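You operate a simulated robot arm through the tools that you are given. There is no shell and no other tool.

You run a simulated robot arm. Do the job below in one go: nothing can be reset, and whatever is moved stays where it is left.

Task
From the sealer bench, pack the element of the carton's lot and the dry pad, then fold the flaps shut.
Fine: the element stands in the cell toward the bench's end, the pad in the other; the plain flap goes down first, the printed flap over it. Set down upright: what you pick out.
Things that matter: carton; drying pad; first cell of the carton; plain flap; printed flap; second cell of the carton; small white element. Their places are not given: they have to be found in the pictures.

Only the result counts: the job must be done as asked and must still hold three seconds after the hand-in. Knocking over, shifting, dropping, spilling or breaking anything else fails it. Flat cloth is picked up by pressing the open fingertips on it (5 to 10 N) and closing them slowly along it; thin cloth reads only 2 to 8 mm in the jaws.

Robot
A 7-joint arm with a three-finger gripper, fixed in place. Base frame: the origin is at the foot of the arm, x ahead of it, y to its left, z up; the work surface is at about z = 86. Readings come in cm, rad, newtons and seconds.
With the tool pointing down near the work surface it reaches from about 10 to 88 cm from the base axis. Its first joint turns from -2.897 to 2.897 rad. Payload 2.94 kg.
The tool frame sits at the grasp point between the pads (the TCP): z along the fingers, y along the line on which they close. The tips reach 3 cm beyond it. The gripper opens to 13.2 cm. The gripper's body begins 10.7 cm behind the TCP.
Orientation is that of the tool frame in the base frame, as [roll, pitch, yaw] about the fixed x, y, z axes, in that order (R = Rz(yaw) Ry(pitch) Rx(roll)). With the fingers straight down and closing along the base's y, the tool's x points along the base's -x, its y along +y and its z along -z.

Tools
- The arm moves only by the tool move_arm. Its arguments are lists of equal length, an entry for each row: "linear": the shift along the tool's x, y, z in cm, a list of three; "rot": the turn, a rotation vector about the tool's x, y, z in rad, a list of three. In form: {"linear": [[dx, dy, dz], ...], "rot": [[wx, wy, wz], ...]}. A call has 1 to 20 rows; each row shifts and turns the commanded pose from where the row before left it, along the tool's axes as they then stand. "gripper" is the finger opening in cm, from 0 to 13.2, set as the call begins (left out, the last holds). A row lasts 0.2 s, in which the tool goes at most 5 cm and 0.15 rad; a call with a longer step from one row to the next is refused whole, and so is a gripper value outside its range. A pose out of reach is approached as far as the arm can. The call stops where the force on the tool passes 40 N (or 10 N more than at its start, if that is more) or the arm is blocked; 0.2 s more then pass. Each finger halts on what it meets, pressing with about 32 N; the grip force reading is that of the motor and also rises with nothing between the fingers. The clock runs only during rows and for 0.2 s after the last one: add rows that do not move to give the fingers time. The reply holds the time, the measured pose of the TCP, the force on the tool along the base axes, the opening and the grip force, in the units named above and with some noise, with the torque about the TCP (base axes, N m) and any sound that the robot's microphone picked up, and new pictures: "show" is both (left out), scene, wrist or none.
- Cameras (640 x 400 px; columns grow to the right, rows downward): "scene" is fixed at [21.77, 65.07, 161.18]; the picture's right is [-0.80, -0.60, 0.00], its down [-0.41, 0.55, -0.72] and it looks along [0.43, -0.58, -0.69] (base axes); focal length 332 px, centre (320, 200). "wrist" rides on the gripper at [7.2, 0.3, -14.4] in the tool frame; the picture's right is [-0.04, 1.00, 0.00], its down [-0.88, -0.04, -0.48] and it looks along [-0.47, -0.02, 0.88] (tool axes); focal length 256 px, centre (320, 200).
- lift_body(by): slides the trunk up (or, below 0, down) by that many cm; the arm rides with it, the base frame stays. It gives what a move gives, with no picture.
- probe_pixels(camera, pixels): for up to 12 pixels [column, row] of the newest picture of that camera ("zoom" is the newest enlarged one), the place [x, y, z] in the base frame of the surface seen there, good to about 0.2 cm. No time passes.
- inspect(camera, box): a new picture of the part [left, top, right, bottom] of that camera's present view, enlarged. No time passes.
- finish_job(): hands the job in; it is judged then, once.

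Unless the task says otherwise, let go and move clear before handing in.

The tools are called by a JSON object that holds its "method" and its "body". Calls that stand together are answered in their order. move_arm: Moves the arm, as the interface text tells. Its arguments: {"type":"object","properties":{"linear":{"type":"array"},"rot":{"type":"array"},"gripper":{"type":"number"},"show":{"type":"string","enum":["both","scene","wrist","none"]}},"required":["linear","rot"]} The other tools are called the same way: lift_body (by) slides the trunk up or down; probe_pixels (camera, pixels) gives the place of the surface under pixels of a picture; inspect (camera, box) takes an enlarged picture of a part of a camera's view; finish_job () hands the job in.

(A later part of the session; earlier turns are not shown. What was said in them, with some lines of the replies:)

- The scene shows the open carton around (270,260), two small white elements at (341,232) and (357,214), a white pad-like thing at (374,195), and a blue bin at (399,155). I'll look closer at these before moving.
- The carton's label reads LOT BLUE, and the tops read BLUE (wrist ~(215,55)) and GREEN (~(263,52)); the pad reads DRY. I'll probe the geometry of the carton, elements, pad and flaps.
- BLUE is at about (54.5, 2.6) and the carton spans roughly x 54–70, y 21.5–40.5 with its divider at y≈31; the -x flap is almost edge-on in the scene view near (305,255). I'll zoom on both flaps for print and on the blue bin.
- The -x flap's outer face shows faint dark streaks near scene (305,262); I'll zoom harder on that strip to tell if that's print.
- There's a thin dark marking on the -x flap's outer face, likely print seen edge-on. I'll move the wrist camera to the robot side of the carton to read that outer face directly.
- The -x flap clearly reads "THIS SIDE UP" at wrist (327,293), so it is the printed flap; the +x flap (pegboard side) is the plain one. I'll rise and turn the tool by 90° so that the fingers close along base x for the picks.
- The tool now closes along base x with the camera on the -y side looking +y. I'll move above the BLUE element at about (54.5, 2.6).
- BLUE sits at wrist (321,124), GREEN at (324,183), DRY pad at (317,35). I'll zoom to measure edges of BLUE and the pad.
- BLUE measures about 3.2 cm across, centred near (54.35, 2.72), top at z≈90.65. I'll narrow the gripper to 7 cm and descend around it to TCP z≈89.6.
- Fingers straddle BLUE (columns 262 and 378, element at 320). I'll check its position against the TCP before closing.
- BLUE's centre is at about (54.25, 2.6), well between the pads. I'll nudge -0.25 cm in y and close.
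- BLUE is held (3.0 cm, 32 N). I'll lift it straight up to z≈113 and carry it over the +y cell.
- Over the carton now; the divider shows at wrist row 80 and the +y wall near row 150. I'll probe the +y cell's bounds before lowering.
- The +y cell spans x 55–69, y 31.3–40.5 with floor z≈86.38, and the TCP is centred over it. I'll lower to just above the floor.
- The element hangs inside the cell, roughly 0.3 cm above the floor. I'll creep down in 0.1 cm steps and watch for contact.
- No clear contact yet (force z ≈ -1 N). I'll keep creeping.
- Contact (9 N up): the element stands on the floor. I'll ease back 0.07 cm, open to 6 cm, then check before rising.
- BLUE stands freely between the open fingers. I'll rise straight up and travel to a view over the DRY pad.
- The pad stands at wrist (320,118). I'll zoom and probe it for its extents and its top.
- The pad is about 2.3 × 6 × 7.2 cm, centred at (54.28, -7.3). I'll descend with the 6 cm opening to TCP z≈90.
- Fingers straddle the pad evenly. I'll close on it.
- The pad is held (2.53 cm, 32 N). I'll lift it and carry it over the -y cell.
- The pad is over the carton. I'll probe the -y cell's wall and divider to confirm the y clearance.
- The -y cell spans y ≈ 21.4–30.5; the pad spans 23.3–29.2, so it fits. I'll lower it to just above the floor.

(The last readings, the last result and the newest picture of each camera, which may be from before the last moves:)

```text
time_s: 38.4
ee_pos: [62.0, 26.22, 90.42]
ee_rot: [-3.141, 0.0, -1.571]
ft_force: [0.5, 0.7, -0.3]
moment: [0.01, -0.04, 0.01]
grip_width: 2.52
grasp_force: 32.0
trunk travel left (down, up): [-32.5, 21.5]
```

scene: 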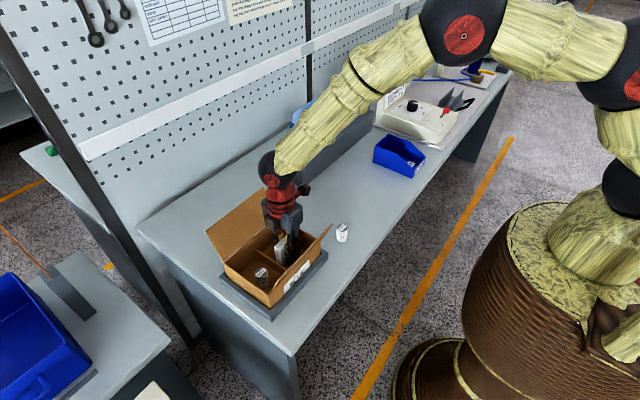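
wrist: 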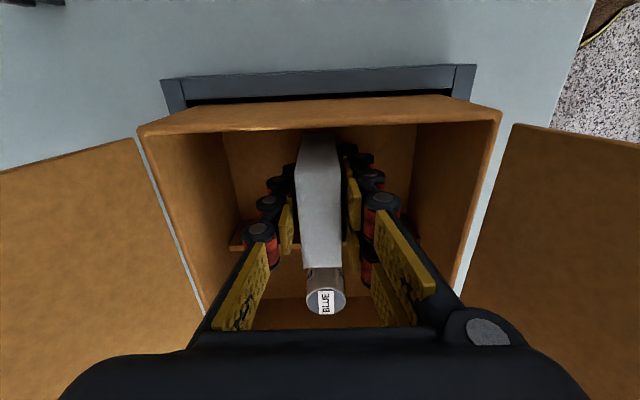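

The pad hangs inside the -y cell with no contact yet. I'll keep creeping down in small steps.

{"method": "move_arm", "body": {"linear": [[0, 0, 0.07], [0, 0, 0]], "rot": [[0, 0, 0], [0, 0, 0]], "show": "none"}}

{"method": "move_arm", "body": {"linear": [[0, 0, 0.07], [0, 0, 0]], "rot": [[0, 0, 0], [0, 0, 0]], "show": "none"}}

```text
time_s: 39.0
ee_pos: [62.09, 26.3, 90.36]
ee_rot: [-3.142, -0.001, -1.571]
ft_force: [0.1, -0.1, -1.6]
moment: [0.0, 0.02, 0.0]
grip_width: 2.51
grasp_force: 32.0
trunk travel left (down, up): [-32.5, 21.5]
```

```text
time_s: 39.6
ee_pos: [62.08, 26.18, 90.34]
ee_rot: [-3.141, -0.002, -1.572]
ft_force: [-0.1, -0.5, -0.5]
moment: [0.04, -0.01, 0.0]
grip_width: 2.5
grasp_force: 32.2
trunk travel left (down, up): [-32.5, 21.5]
```

{"method": "move_arm", "body": {"linear": [[0, 0, 0.07], [0, 0, 0]], "rot": [[0, 0, 0], [0, 0, 0]], "show": "none"}}

{"method": "move_arm", "body": {"linear": [[0, 0, 0.05], [0, 0, 0]], "rot": [[0, 0, 0], [0, 0, 0]], "show": "none"}}

```text
time_s: 40.2
ee_pos: [62.09, 26.18, 90.33]
ee_rot: [3.141, 0.0, -1.57]
ft_force: [0.0, -1.0, 0.5]
moment: [-0.03, 0.03, 0.02]
grip_width: 2.51
grasp_force: 31.9
trunk travel left (down, up): [-32.5, 21.5]
```

```text
time_s: 40.8
ee_pos: [61.98, 26.29, 90.32]
ee_rot: [-3.142, 0.001, -1.571]
ft_force: [-1.3, -0.4, 5.3]
moment: [-0.03, 0.11, -0.02]
grip_width: 2.51
grasp_force: 31.9
trunk travel left (down, up): [-32.5, 21.5]
```

Contact at about 5 N: the pad stands on the floor. I'll open to 5.5 cm and look.

{"method": "move_arm", "body": {"linear": [[0, 0, 0], [0, 0, 0], [0, 0, 0], [0, 0, 0], [0, 0, 0]], "rot": [[0, 0, 0], [0, 0, 0], [0, 0, 0], [0, 0, 0], [0, 0, 0]], "gripper": 5.5, "show": "wrist"}}

```text
time_s: 42.0
ee_pos: [62.13, 26.2, 90.29]
ee_rot: [3.14, 0.001, -1.571]
ft_force: [0.2, 0.0, -0.3]
moment: [0.0, 0.04, -0.01]
grip_width: 5.53
grasp_force: 0.2
trunk travel left (down, up): [-32.5, 21.5]
```

wrist: 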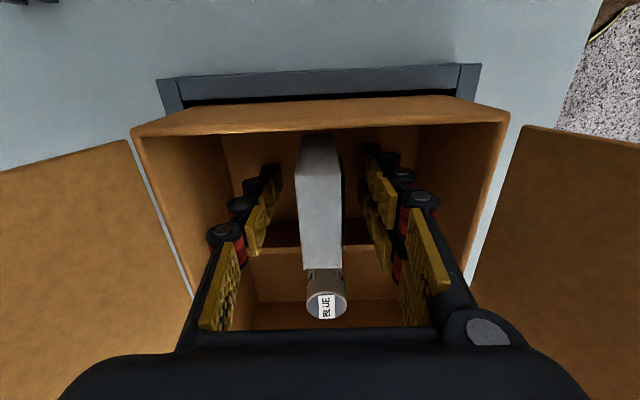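

The pad stands freely in its cell, BLUE in the other. I'll rise straight up and probe the space behind the plain flap before pushing it.

{"method": "move_arm", "body": {"linear": [[0, 0, -2], [0, 0, -4], [0, 0, -4], [0, 0, -4], [0, 0, -4], [0, 0, -4], [0, 0, -3], [0, 0, 0]], "rot": [[0, 0, 0], [0, 0, 0], [0, 0, 0], [0, 0, 0], [0, 0, 0], [0, 0, 0], [0, 0, 0], [0, 0, 0]]}}

{"method": "inspect", "body": {"camera": "wrist", "box": [180, 40, 480, 230]}}

{"method": "probe_pixels", "body": {"camera": "scene", "pixels": [[206, 232], [265, 189], [235, 210], [225, 255], [276, 213], [150, 170], [110, 150], [190, 120], [200, 150], [170, 190], [150, 215], [332, 226]]}}

```text
time_s: 43.8
ee_pos: [62.1, 26.23, 115.22]
ee_rot: [-3.142, 0.001, -1.572]
ft_force: [-0.3, 0.5, -0.1]
moment: [0.01, -0.02, 0.02]
grip_width: 5.49
grasp_force: 0.0
trunk travel left (down, up): [-32.5, 21.5]
```

scene: 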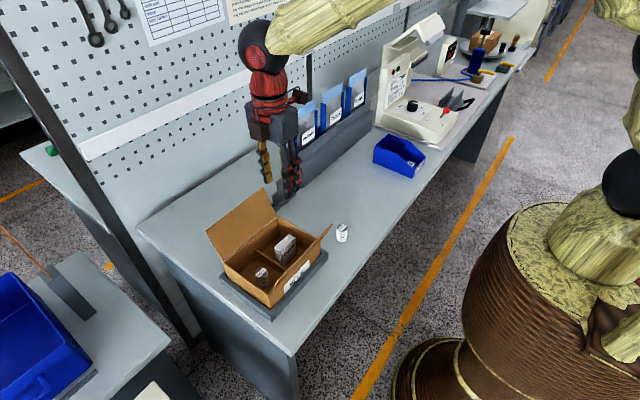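
wrist: 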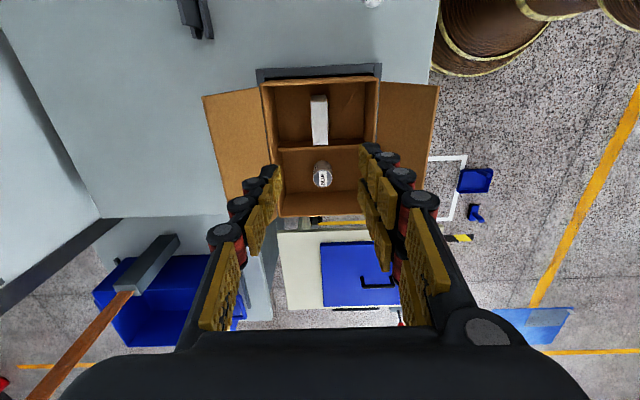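

```text
2.11 times, centred on (330, 135) of wrist
```

zoom: 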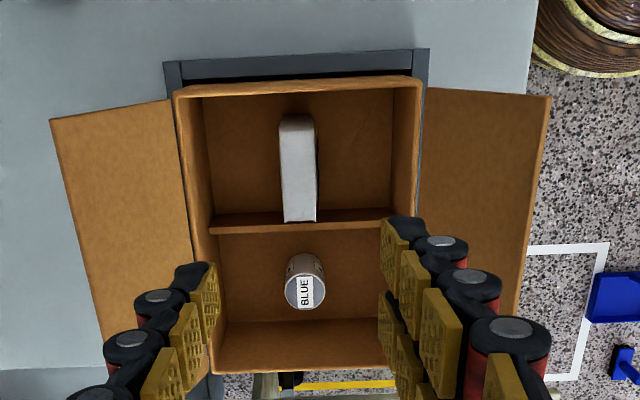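

```text
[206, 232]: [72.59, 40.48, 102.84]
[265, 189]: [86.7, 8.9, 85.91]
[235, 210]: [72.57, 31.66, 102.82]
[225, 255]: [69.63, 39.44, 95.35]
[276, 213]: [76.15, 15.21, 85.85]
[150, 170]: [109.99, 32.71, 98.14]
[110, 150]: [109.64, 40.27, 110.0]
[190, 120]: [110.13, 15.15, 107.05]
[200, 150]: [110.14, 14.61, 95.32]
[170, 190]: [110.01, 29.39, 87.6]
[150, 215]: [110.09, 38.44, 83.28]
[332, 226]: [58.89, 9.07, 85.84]
```

Both items stand upright in the right cells, and the space behind the plain (+x) flap is open (pegboard at x=110). I'll close the fingers, move behind that flap at x≈78.5, y≈31, and lower the tips to z≈99.5.

{"method": "move_arm", "body": {"linear": [[-0.8, -2.73, 0], [-0.8, -2.73, 0], [-0.8, -2.73, 0], [-0.8, -2.73, 0], [-0.8, -2.73, 0], [-0.8, -2.73, 0], [0, 0, 0]], "rot": [[0, 0, 0], [0, 0, 0], [0, 0, 0], [0, 0, 0], [0, 0, 0], [0, 0, 0], [0, 0, 0]], "gripper": 0}}

```text
time_s: 45.4
ee_pos: [78.47, 31.06, 115.31]
ee_rot: [-3.141, 0.0, -1.572]
ft_force: [-0.3, 0.7, 0.4]
moment: [-0.01, 0.0, -0.03]
grip_width: 0.0
grasp_force: 28.7
trunk travel left (down, up): [-32.5, 21.5]
```

scene: 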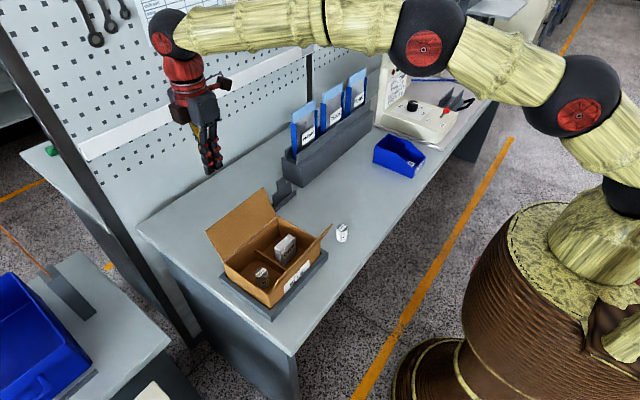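
wrist: 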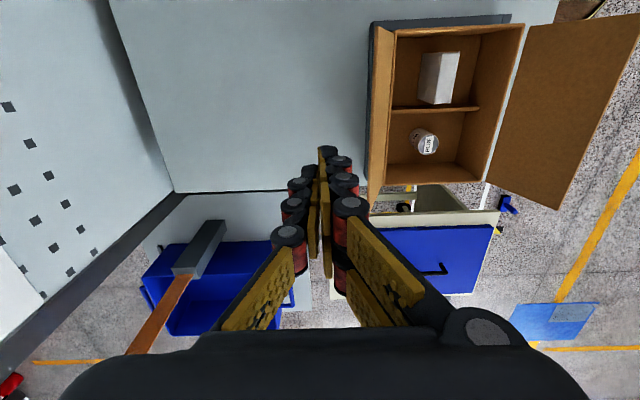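

The closed hand is behind the plain flap, clear of it. I'll lower so the tips reach z≈99.5.

{"method": "move_arm", "body": {"linear": [[0, 0, 2.5], [0, 0, 3.5], [0, 0, 3.5], [0, 0, 2.2], [0, 0, 1.1], [0, 0, 0]], "rot": [[0, 0, 0], [0, 0, 0], [0, 0, 0], [0, 0, 0], [0, 0, 0], [0, 0, 0]]}}

```text
time_s: 46.8
ee_pos: [78.64, 31.16, 102.37]
ee_rot: [-3.141, 0.0, -1.571]
ft_force: [-0.2, -0.5, -0.1]
moment: [0.02, -0.01, 0.01]
grip_width: 0.0
grasp_force: 29.1
trunk travel left (down, up): [-32.5, 21.5]
```

scene: 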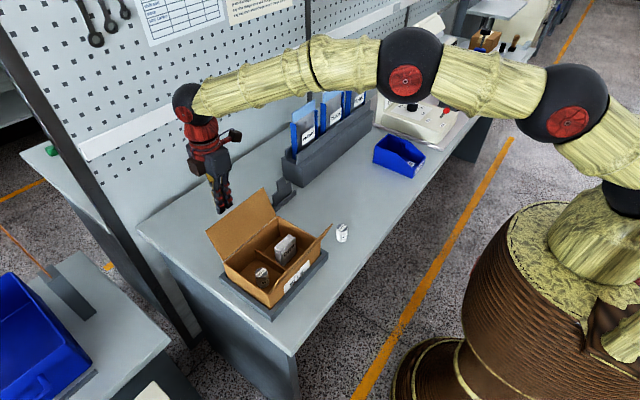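
wrist: 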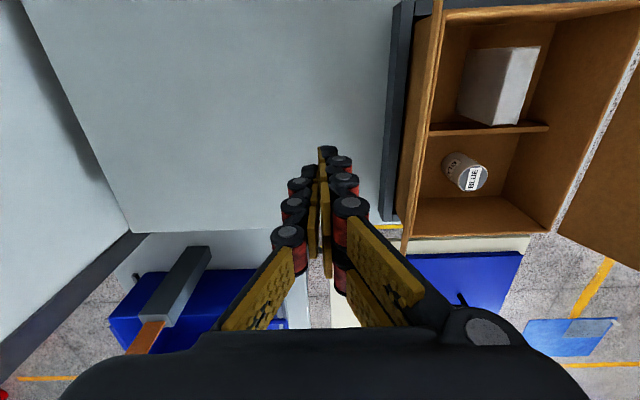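

The plain flap is edge-on at wrist (420,110), about 4.5 cm from the fingers. I'll push along -x slowly and watch the force.

{"method": "move_arm", "body": {"linear": [[0, 1, 0], [0, 1, 0], [0, 1, 0], [0, 0.8, 0], [0, 0.8, 0], [0, 0.8, 0], [0, 0.8, 0], [0, 0.8, 0]], "rot": [[0, 0, 0], [0, 0, 0], [0, 0, 0], [0, 0, 0], [0, 0, 0], [0, 0, 0], [0, 0, 0], [0, 0, 0]]}}

```text
time_s: 48.6
ee_pos: [71.45, 31.13, 102.48]
ee_rot: [3.141, 0.001, -1.57]
ft_force: [-0.2, 0.9, 0.8]
moment: [-0.02, 0.01, -0.01]
grip_width: 0.0
grasp_force: 28.9
trunk travel left (down, up): [-32.5, 21.5]
```

scene: 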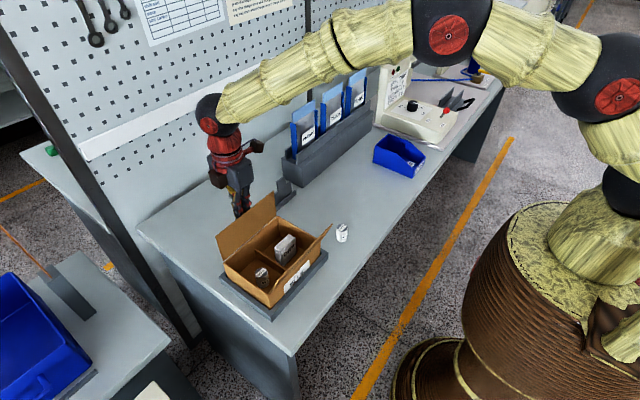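
wrist: 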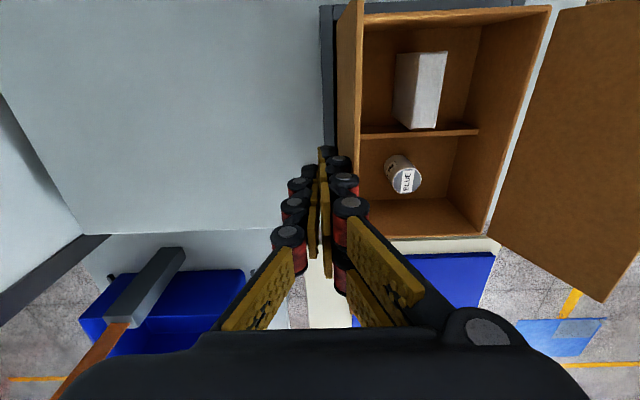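

The flap swings freely (no noticeable force) and is now about upright. I'll continue pushing past vertical, following the arc downward.

{"method": "move_arm", "body": {"linear": [[0, 0.8, 0], [0, 0.8, 0], [0, 0.8, 0], [0, 0.8, 0.35], [0, 0.8, 0.35], [0, 0.55, 0.6], [0, 0.55, 0.6], [0, 0, 0]], "rot": [[0, 0, 0], [0, 0, 0], [0, 0, 0], [0, 0, 0], [0, 0, 0], [0, 0, 0], [0, 0, 0], [0, 0, 0]]}}

```text
time_s: 50.4
ee_pos: [66.35, 30.97, 100.55]
ee_rot: [-3.141, 0.0, -1.571]
ft_force: [0.1, 1.0, 0.4]
moment: [0.01, 0.0, -0.03]
grip_width: 0.0
grasp_force: 28.7
trunk travel left (down, up): [-32.5, 21.5]
```

scene: 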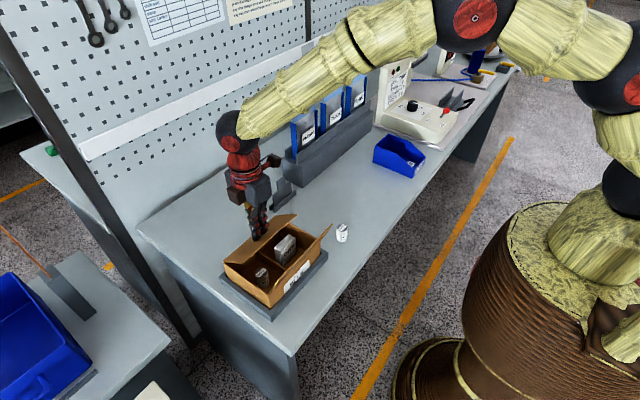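
wrist: 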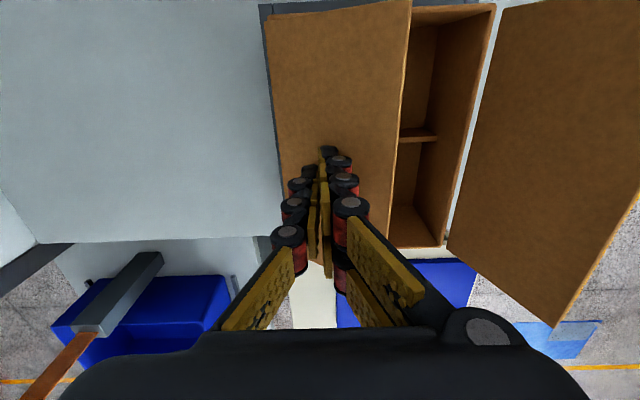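

The plain flap is now folded most of the way over. I'll keep following it down to nearly flat.

{"method": "move_arm", "body": {"linear": [[0, 0.35, 0.45], [0, 0.35, 0.45], [0, 0.2, 0.4], [0, 0.1, 0.3], [0, 0, 0.2], [0, 0, 0]], "rot": [[0, 0, 0], [0, 0, 0], [0, 0, 0], [0, 0, 0], [0, 0, 0], [0, 0, 0]]}}

{"method": "inspect", "body": {"camera": "wrist", "box": [220, 0, 520, 280]}}

```text
time_s: 51.8
ee_pos: [65.5, 31.05, 98.82]
ee_rot: [-3.139, -0.001, -1.572]
ft_force: [0.9, 0.2, 0.1]
moment: [0.01, -0.01, -0.02]
grip_width: 0.0
grasp_force: 29.1
trunk travel left (down, up): [-32.5, 21.5]
```

scene: 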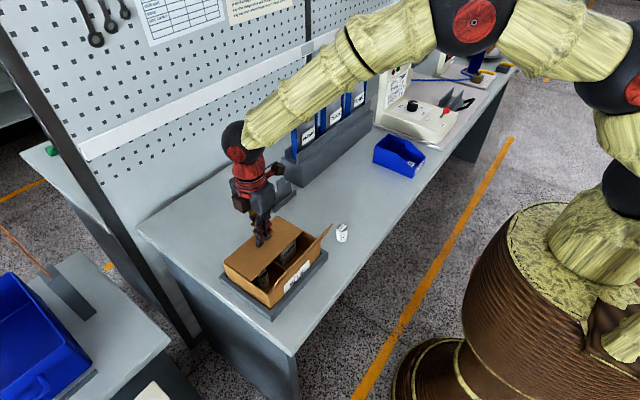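
wrist: 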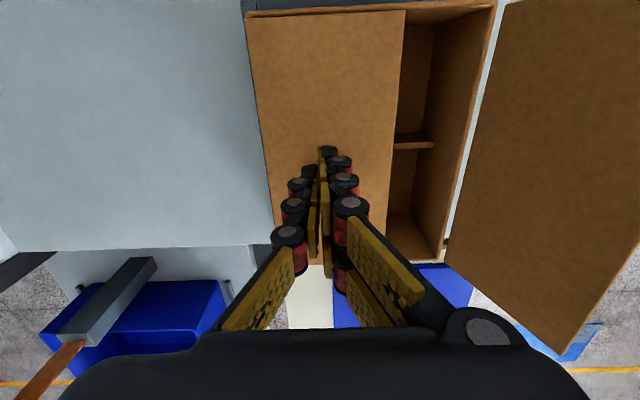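

```text
1.43 times, centred on (370, 140) of wrist
```

zoom: 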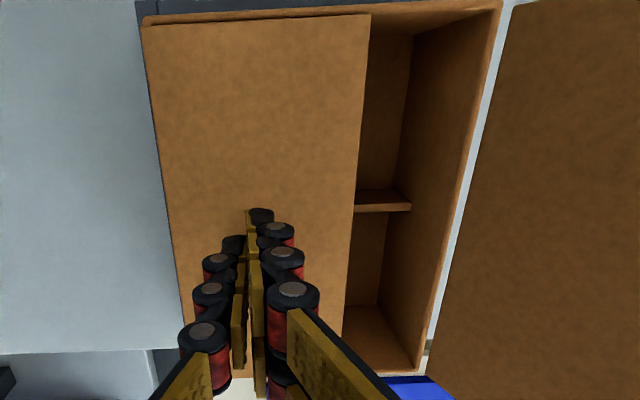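

The plain flap looks nearly flat. I'll probe its surface for the remaining angle.

{"method": "probe_pixels", "body": {"camera": "wrist", "pixels": [[260, 60], [290, 60], [320, 60], [350, 60], [380, 60], [395, 60], [270, 120], [380, 120], [252, 14], [420, 10], [470, 60], [385, 240]]}}

```text
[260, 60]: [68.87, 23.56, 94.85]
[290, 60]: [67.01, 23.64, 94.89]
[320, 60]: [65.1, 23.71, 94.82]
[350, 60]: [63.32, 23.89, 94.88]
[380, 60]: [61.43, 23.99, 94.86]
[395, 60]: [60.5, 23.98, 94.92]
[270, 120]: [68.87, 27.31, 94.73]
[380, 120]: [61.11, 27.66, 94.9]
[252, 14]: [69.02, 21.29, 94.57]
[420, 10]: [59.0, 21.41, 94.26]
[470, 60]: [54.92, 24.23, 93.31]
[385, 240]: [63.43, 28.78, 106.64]
```

The plain flap lies flat at z≈94.85, reaching x≈60.3, without being pressed. I'll rise and confirm it stays.

{"method": "move_arm", "body": {"linear": [[0, 0, -1.5], [0, 0, -3], [0, 0, -4], [0, 0, -4], [0, 0, -3.7], [0, 0, 0]], "rot": [[0, 0, 0], [0, 0, 0], [0, 0, 0], [0, 0, 0], [0, 0, 0], [0, 0, 0]]}}

{"method": "probe_pixels", "body": {"camera": "wrist", "pixels": [[290, 100], [320, 100], [350, 100]]}}

```text
time_s: 53.2
ee_pos: [65.32, 31.02, 115.19]
ee_rot: [3.14, 0.0, -1.571]
ft_force: [0.0, -0.8, -1.0]
moment: [0.0, 0.01, 0.02]
grip_width: 0.0
grasp_force: 28.5
trunk travel left (down, up): [-32.5, 21.5]
```

scene: 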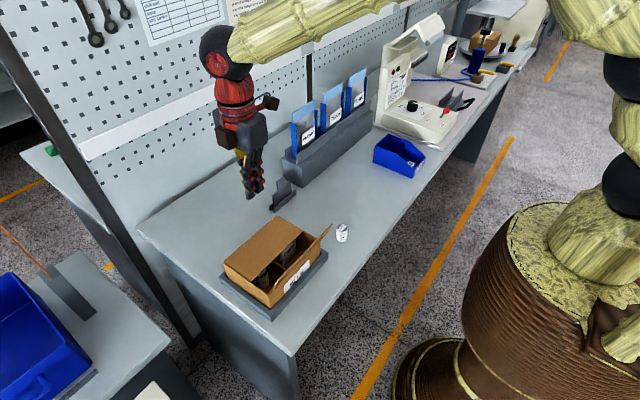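
wrist: 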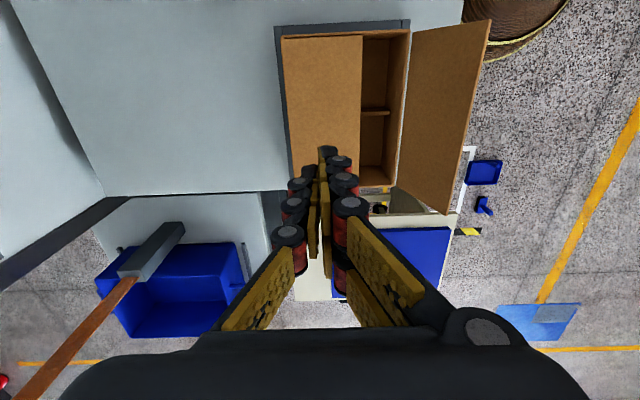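

```text
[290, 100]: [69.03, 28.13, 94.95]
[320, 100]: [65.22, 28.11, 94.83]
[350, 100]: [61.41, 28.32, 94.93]
```

The plain flap stays down. I'll carry the closed hand over to the robot side of the printed flap (x≈44.5) and lower it.

{"method": "move_arm", "body": {"linear": [[0, 2.5, 0], [0, 3.5, 0], [0, 3.7, 0], [0, 3.7, 0], [0, 3.7, 0], [0, 3.7, 0], [0, 0, 0], [0, 0, 3], [0, 0, 3.5], [0, 0, 3.5], [0, 0, 1.8], [0, 0, 0.9], [0, 0, 0]], "rot": [[0, 0, 0], [0, 0, 0], [0, 0, 0], [0, 0, 0], [0, 0, 0], [0, 0, 0], [0, 0, 0], [0, 0, 0], [0, 0, 0], [0, 0, 0], [0, 0, 0], [0, 0, 0], [0, 0, 0]]}}

```text
time_s: 56.0
ee_pos: [44.51, 30.99, 102.17]
ee_rot: [-3.14, 0.0, -1.571]
ft_force: [-0.3, 0.0, 0.2]
moment: [0.03, 0.03, 0.05]
grip_width: 0.0
grasp_force: 28.7
trunk travel left (down, up): [-32.5, 21.5]
```

scene: 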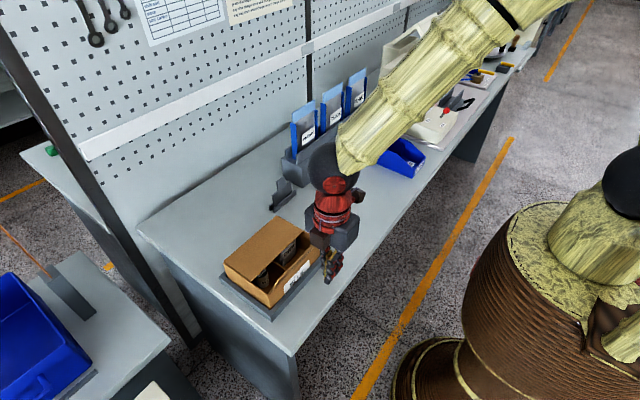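
wrist: 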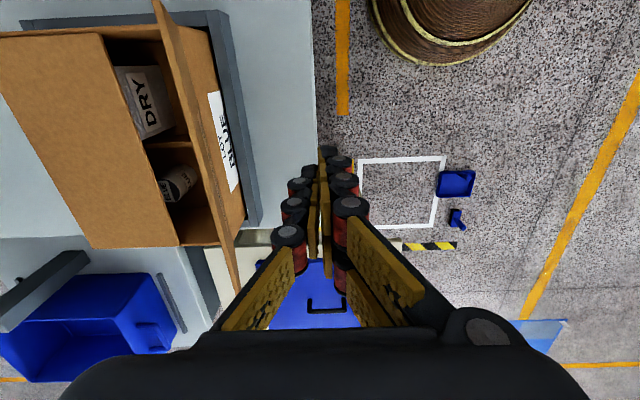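

The printed flap is seen nearly edge-on at wrist (195,130), about 5.5 cm from the fingers. I'll push along +x to bring it upright.

{"method": "move_arm", "body": {"linear": [[0, -1, 0], [0, -1, 0], [0, -1, 0], [0, -1, 0], [0, -0.8, 0], [0, -0.8, 0], [0, -0.8, 0], [0, -0.8, 0], [0, -0.8, 0]], "rot": [[0, 0, 0], [0, 0, 0], [0, 0, 0], [0, 0, 0], [0, 0, 0], [0, 0, 0], [0, 0, 0], [0, 0, 0], [0, 0, 0]]}}

```text
time_s: 58.0
ee_pos: [52.68, 31.01, 102.24]
ee_rot: [-3.142, 0.001, -1.571]
ft_force: [0.8, -0.1, 0.0]
moment: [-0.02, 0.0, -0.01]
grip_width: 0.02
grasp_force: 28.0
trunk travel left (down, up): [-32.5, 21.5]
```

scene: 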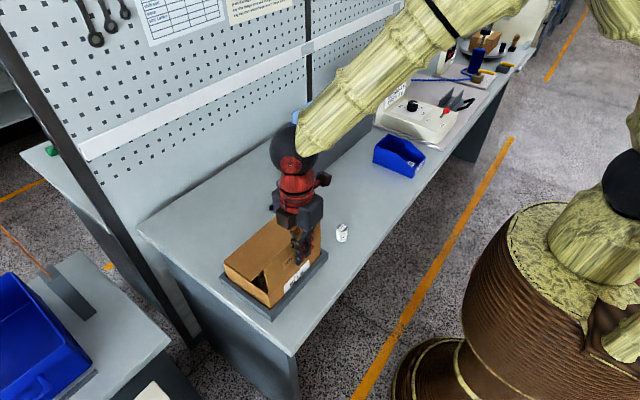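
wrist: 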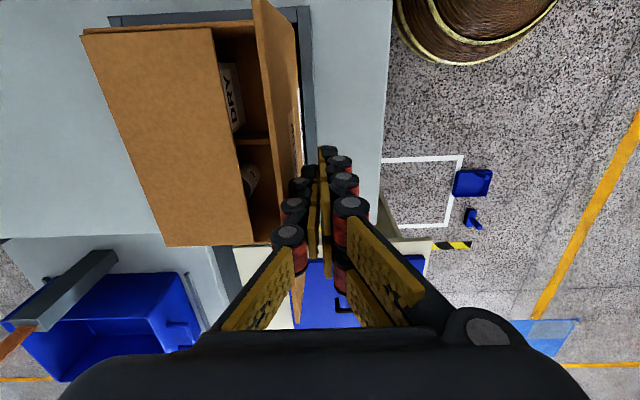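

The printed flap is about upright. I'll continue +x and then follow the arc down over the plain flap.

{"method": "move_arm", "body": {"linear": [[0, -0.8, 0], [0, -0.8, 0], [0, -0.8, 0], [0, -0.8, 0.35], [0, -0.8, 0.35], [0, -0.55, 0.6], [0, -0.55, 0.6], [0, 0, 0]], "rot": [[0, 0, 0], [0, 0, 0], [0, 0, 0], [0, 0, 0], [0, 0, 0], [0, 0, 0], [0, 0, 0], [0, 0, 0]]}}

```text
time_s: 59.8
ee_pos: [57.81, 31.13, 100.4]
ee_rot: [3.14, -0.001, -1.571]
ft_force: [-0.6, 0.4, 0.9]
moment: [0.03, 0.03, 0.02]
grip_width: 0.01
grasp_force: 28.9
trunk travel left (down, up): [-32.5, 21.5]
```

scene: 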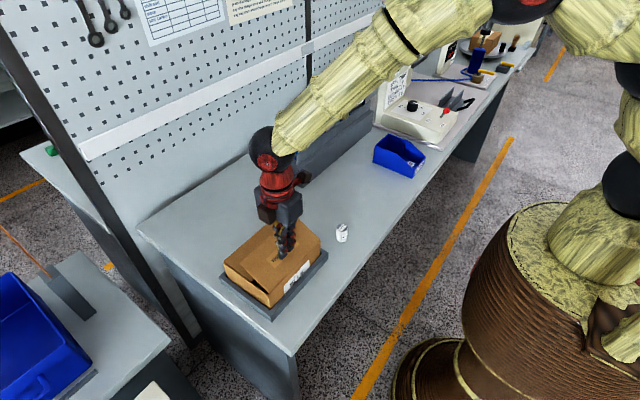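
wrist: 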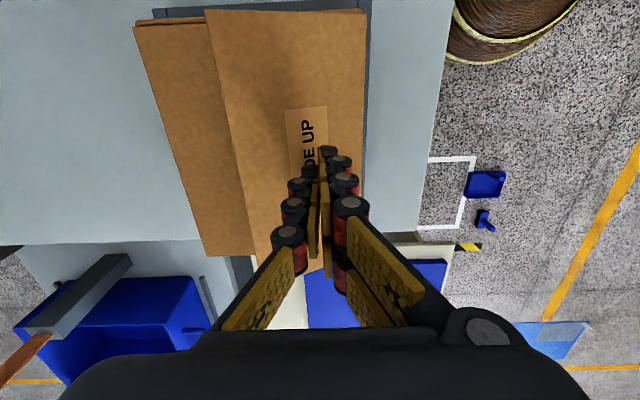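

{"method": "move_arm", "body": {"linear": [[0, -0.35, 0.45], [0, -0.35, 0.45], [0, -0.2, 0.3], [0, -0.1, 0.2], [0, 0, 0]], "rot": [[0, 0, 0], [0, 0, 0], [0, 0, 0], [0, 0, 0], [0, 0, 0]]}}

{"method": "probe_pixels", "body": {"camera": "wrist", "pixels": [[160, 60], [190, 60], [230, 60], [260, 60], [290, 60], [320, 60], [350, 60], [250, 120], [350, 120], [190, 120]]}}

```text
time_s: 61.0
ee_pos: [58.7, 31.07, 98.91]
ee_rot: [3.141, -0.001, -1.571]
ft_force: [0.7, 0.6, -0.1]
moment: [-0.01, -0.02, 0.04]
grip_width: 0.0
grasp_force: 28.6
trunk travel left (down, up): [-32.5, 21.5]
```

scene: 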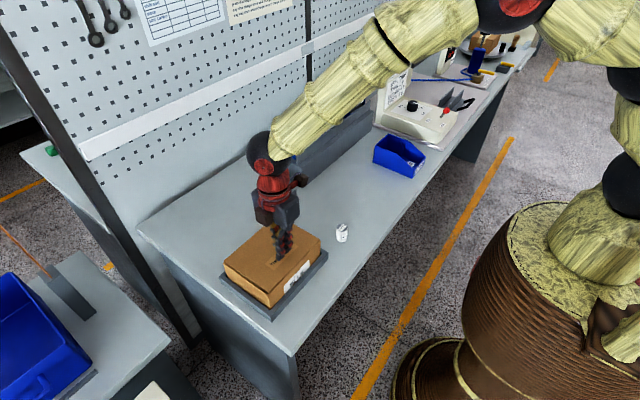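
wrist: 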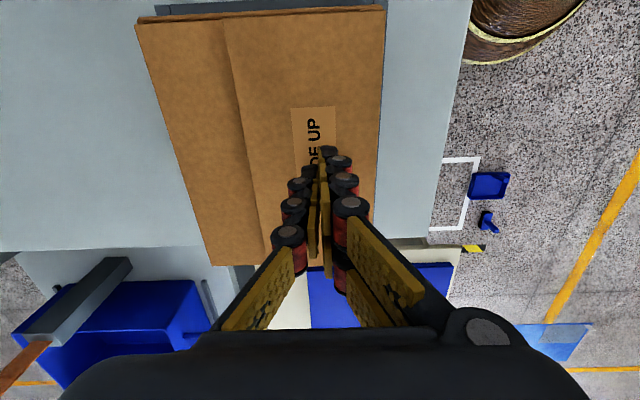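

```text
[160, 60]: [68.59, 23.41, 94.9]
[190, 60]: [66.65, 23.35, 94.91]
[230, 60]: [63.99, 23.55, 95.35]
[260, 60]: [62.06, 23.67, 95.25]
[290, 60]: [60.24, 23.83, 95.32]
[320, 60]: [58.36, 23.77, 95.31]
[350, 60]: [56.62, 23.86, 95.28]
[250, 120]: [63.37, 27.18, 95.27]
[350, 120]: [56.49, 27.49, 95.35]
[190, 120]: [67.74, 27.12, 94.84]
```

The printed flap lies flat at z≈95.3 over the plain one at 94.9. I'll rise clear, back off toward the robot, and wait to confirm everything holds.

{"method": "move_arm", "body": {"linear": [[0, 0, -1.5], [0, 0, -3], [0, 0, -4], [0, 0, -4], [0, 0, -4], [0, 0, -3.5], [0, 0, 0], [3, 0, 0], [3.5, 0, 0], [3.5, 0, 0], [3, 0, 0], [0, 0, 0], [0, 0, 0], [0, 0, 0], [0, 0, 0], [0, 0, 0], [0, 0, 0], [0, 0, 0]], "rot": [[0, 0, 0], [0, 0, 0], [0, 0, 0], [0, 0, 0], [0, 0, 0], [0, 0, 0], [0, 0, 0], [0, 0, 0], [0, 0, 0], [0, 0, 0], [0, 0, 0], [0, 0, 0], [0, 0, 0], [0, 0, 0], [0, 0, 0], [0, 0, 0], [0, 0, 0], [0, 0, 0]]}}

{"method": "inspect", "body": {"camera": "scene", "box": [200, 180, 380, 320]}}

{"method": "inspect", "body": {"camera": "wrist", "box": [180, 60, 480, 320]}}

```text
time_s: 64.8
ee_pos: [58.72, 18.01, 118.86]
ee_rot: [-3.141, 0.0, -1.569]
ft_force: [0.0, 0.5, -0.1]
moment: [0.02, 0.01, 0.04]
grip_width: 0.0
grasp_force: 29.0
trunk travel left (down, up): [-32.5, 21.5]
```

scene: 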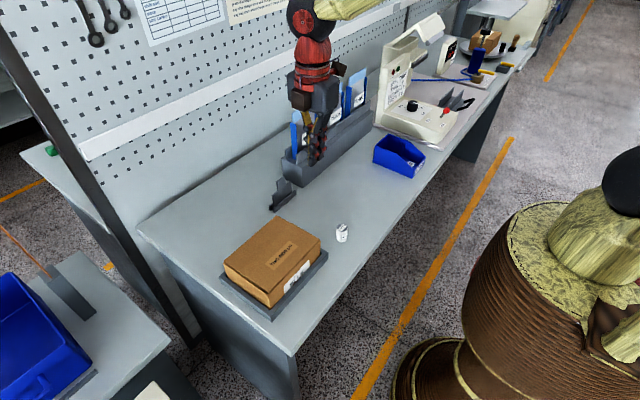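
wrist: 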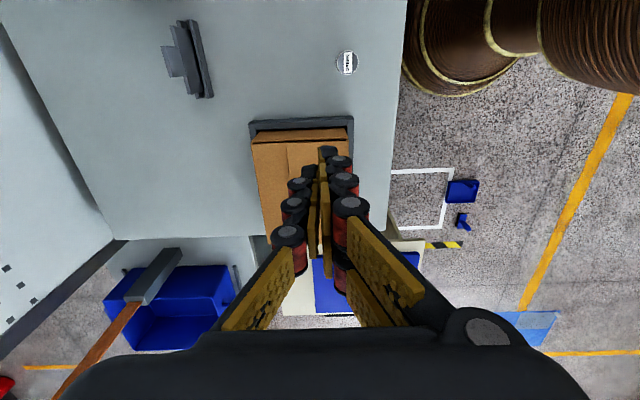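

```text
2.86 times, centred on (290, 250) of scene
```

zoom: 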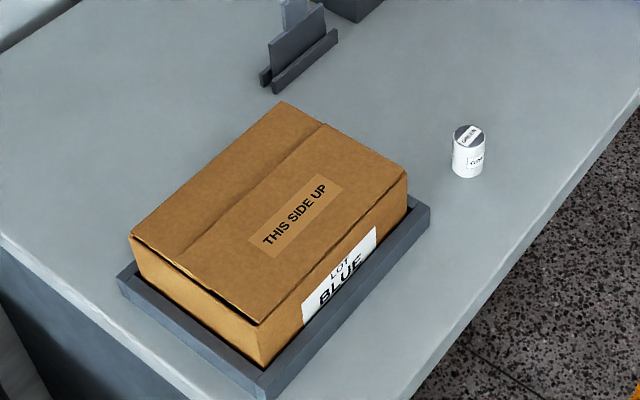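

```text
1.54 times, centred on (330, 190) of wrist
```

zoom: 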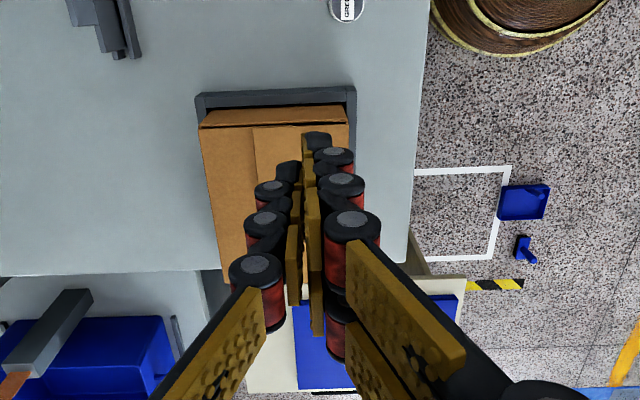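

The carton is shut with the printed flap ("THIS SIDE UP") lying over the plain one. GREEN is untouched, and the hand is clear and empty, so I'm handing in.

{"method": "finish_job", "body": {}}

```text
The job is handed in.
```

The carton is packed and shut, and the job is handed in. I don't have the judge's result.

- **Element:** the carton is marked LOT BLUE, so I packed the BLUE element. It stands upright in the cell toward the bench's end.
- **Pad:** the DRY pad stands upright in the other cell.
- **Flaps:** the plain flap went down first, and the printed "THIS SIDE UP" flap lies flat over it. Both were still flat after the hand had risen and moved away. I last saw the two items standing just before the printed flap went over.
- **Everything else:** the GREEN element is where it was, and I saw nothing else moved or knocked over. The hand is empty and clear of the carton.
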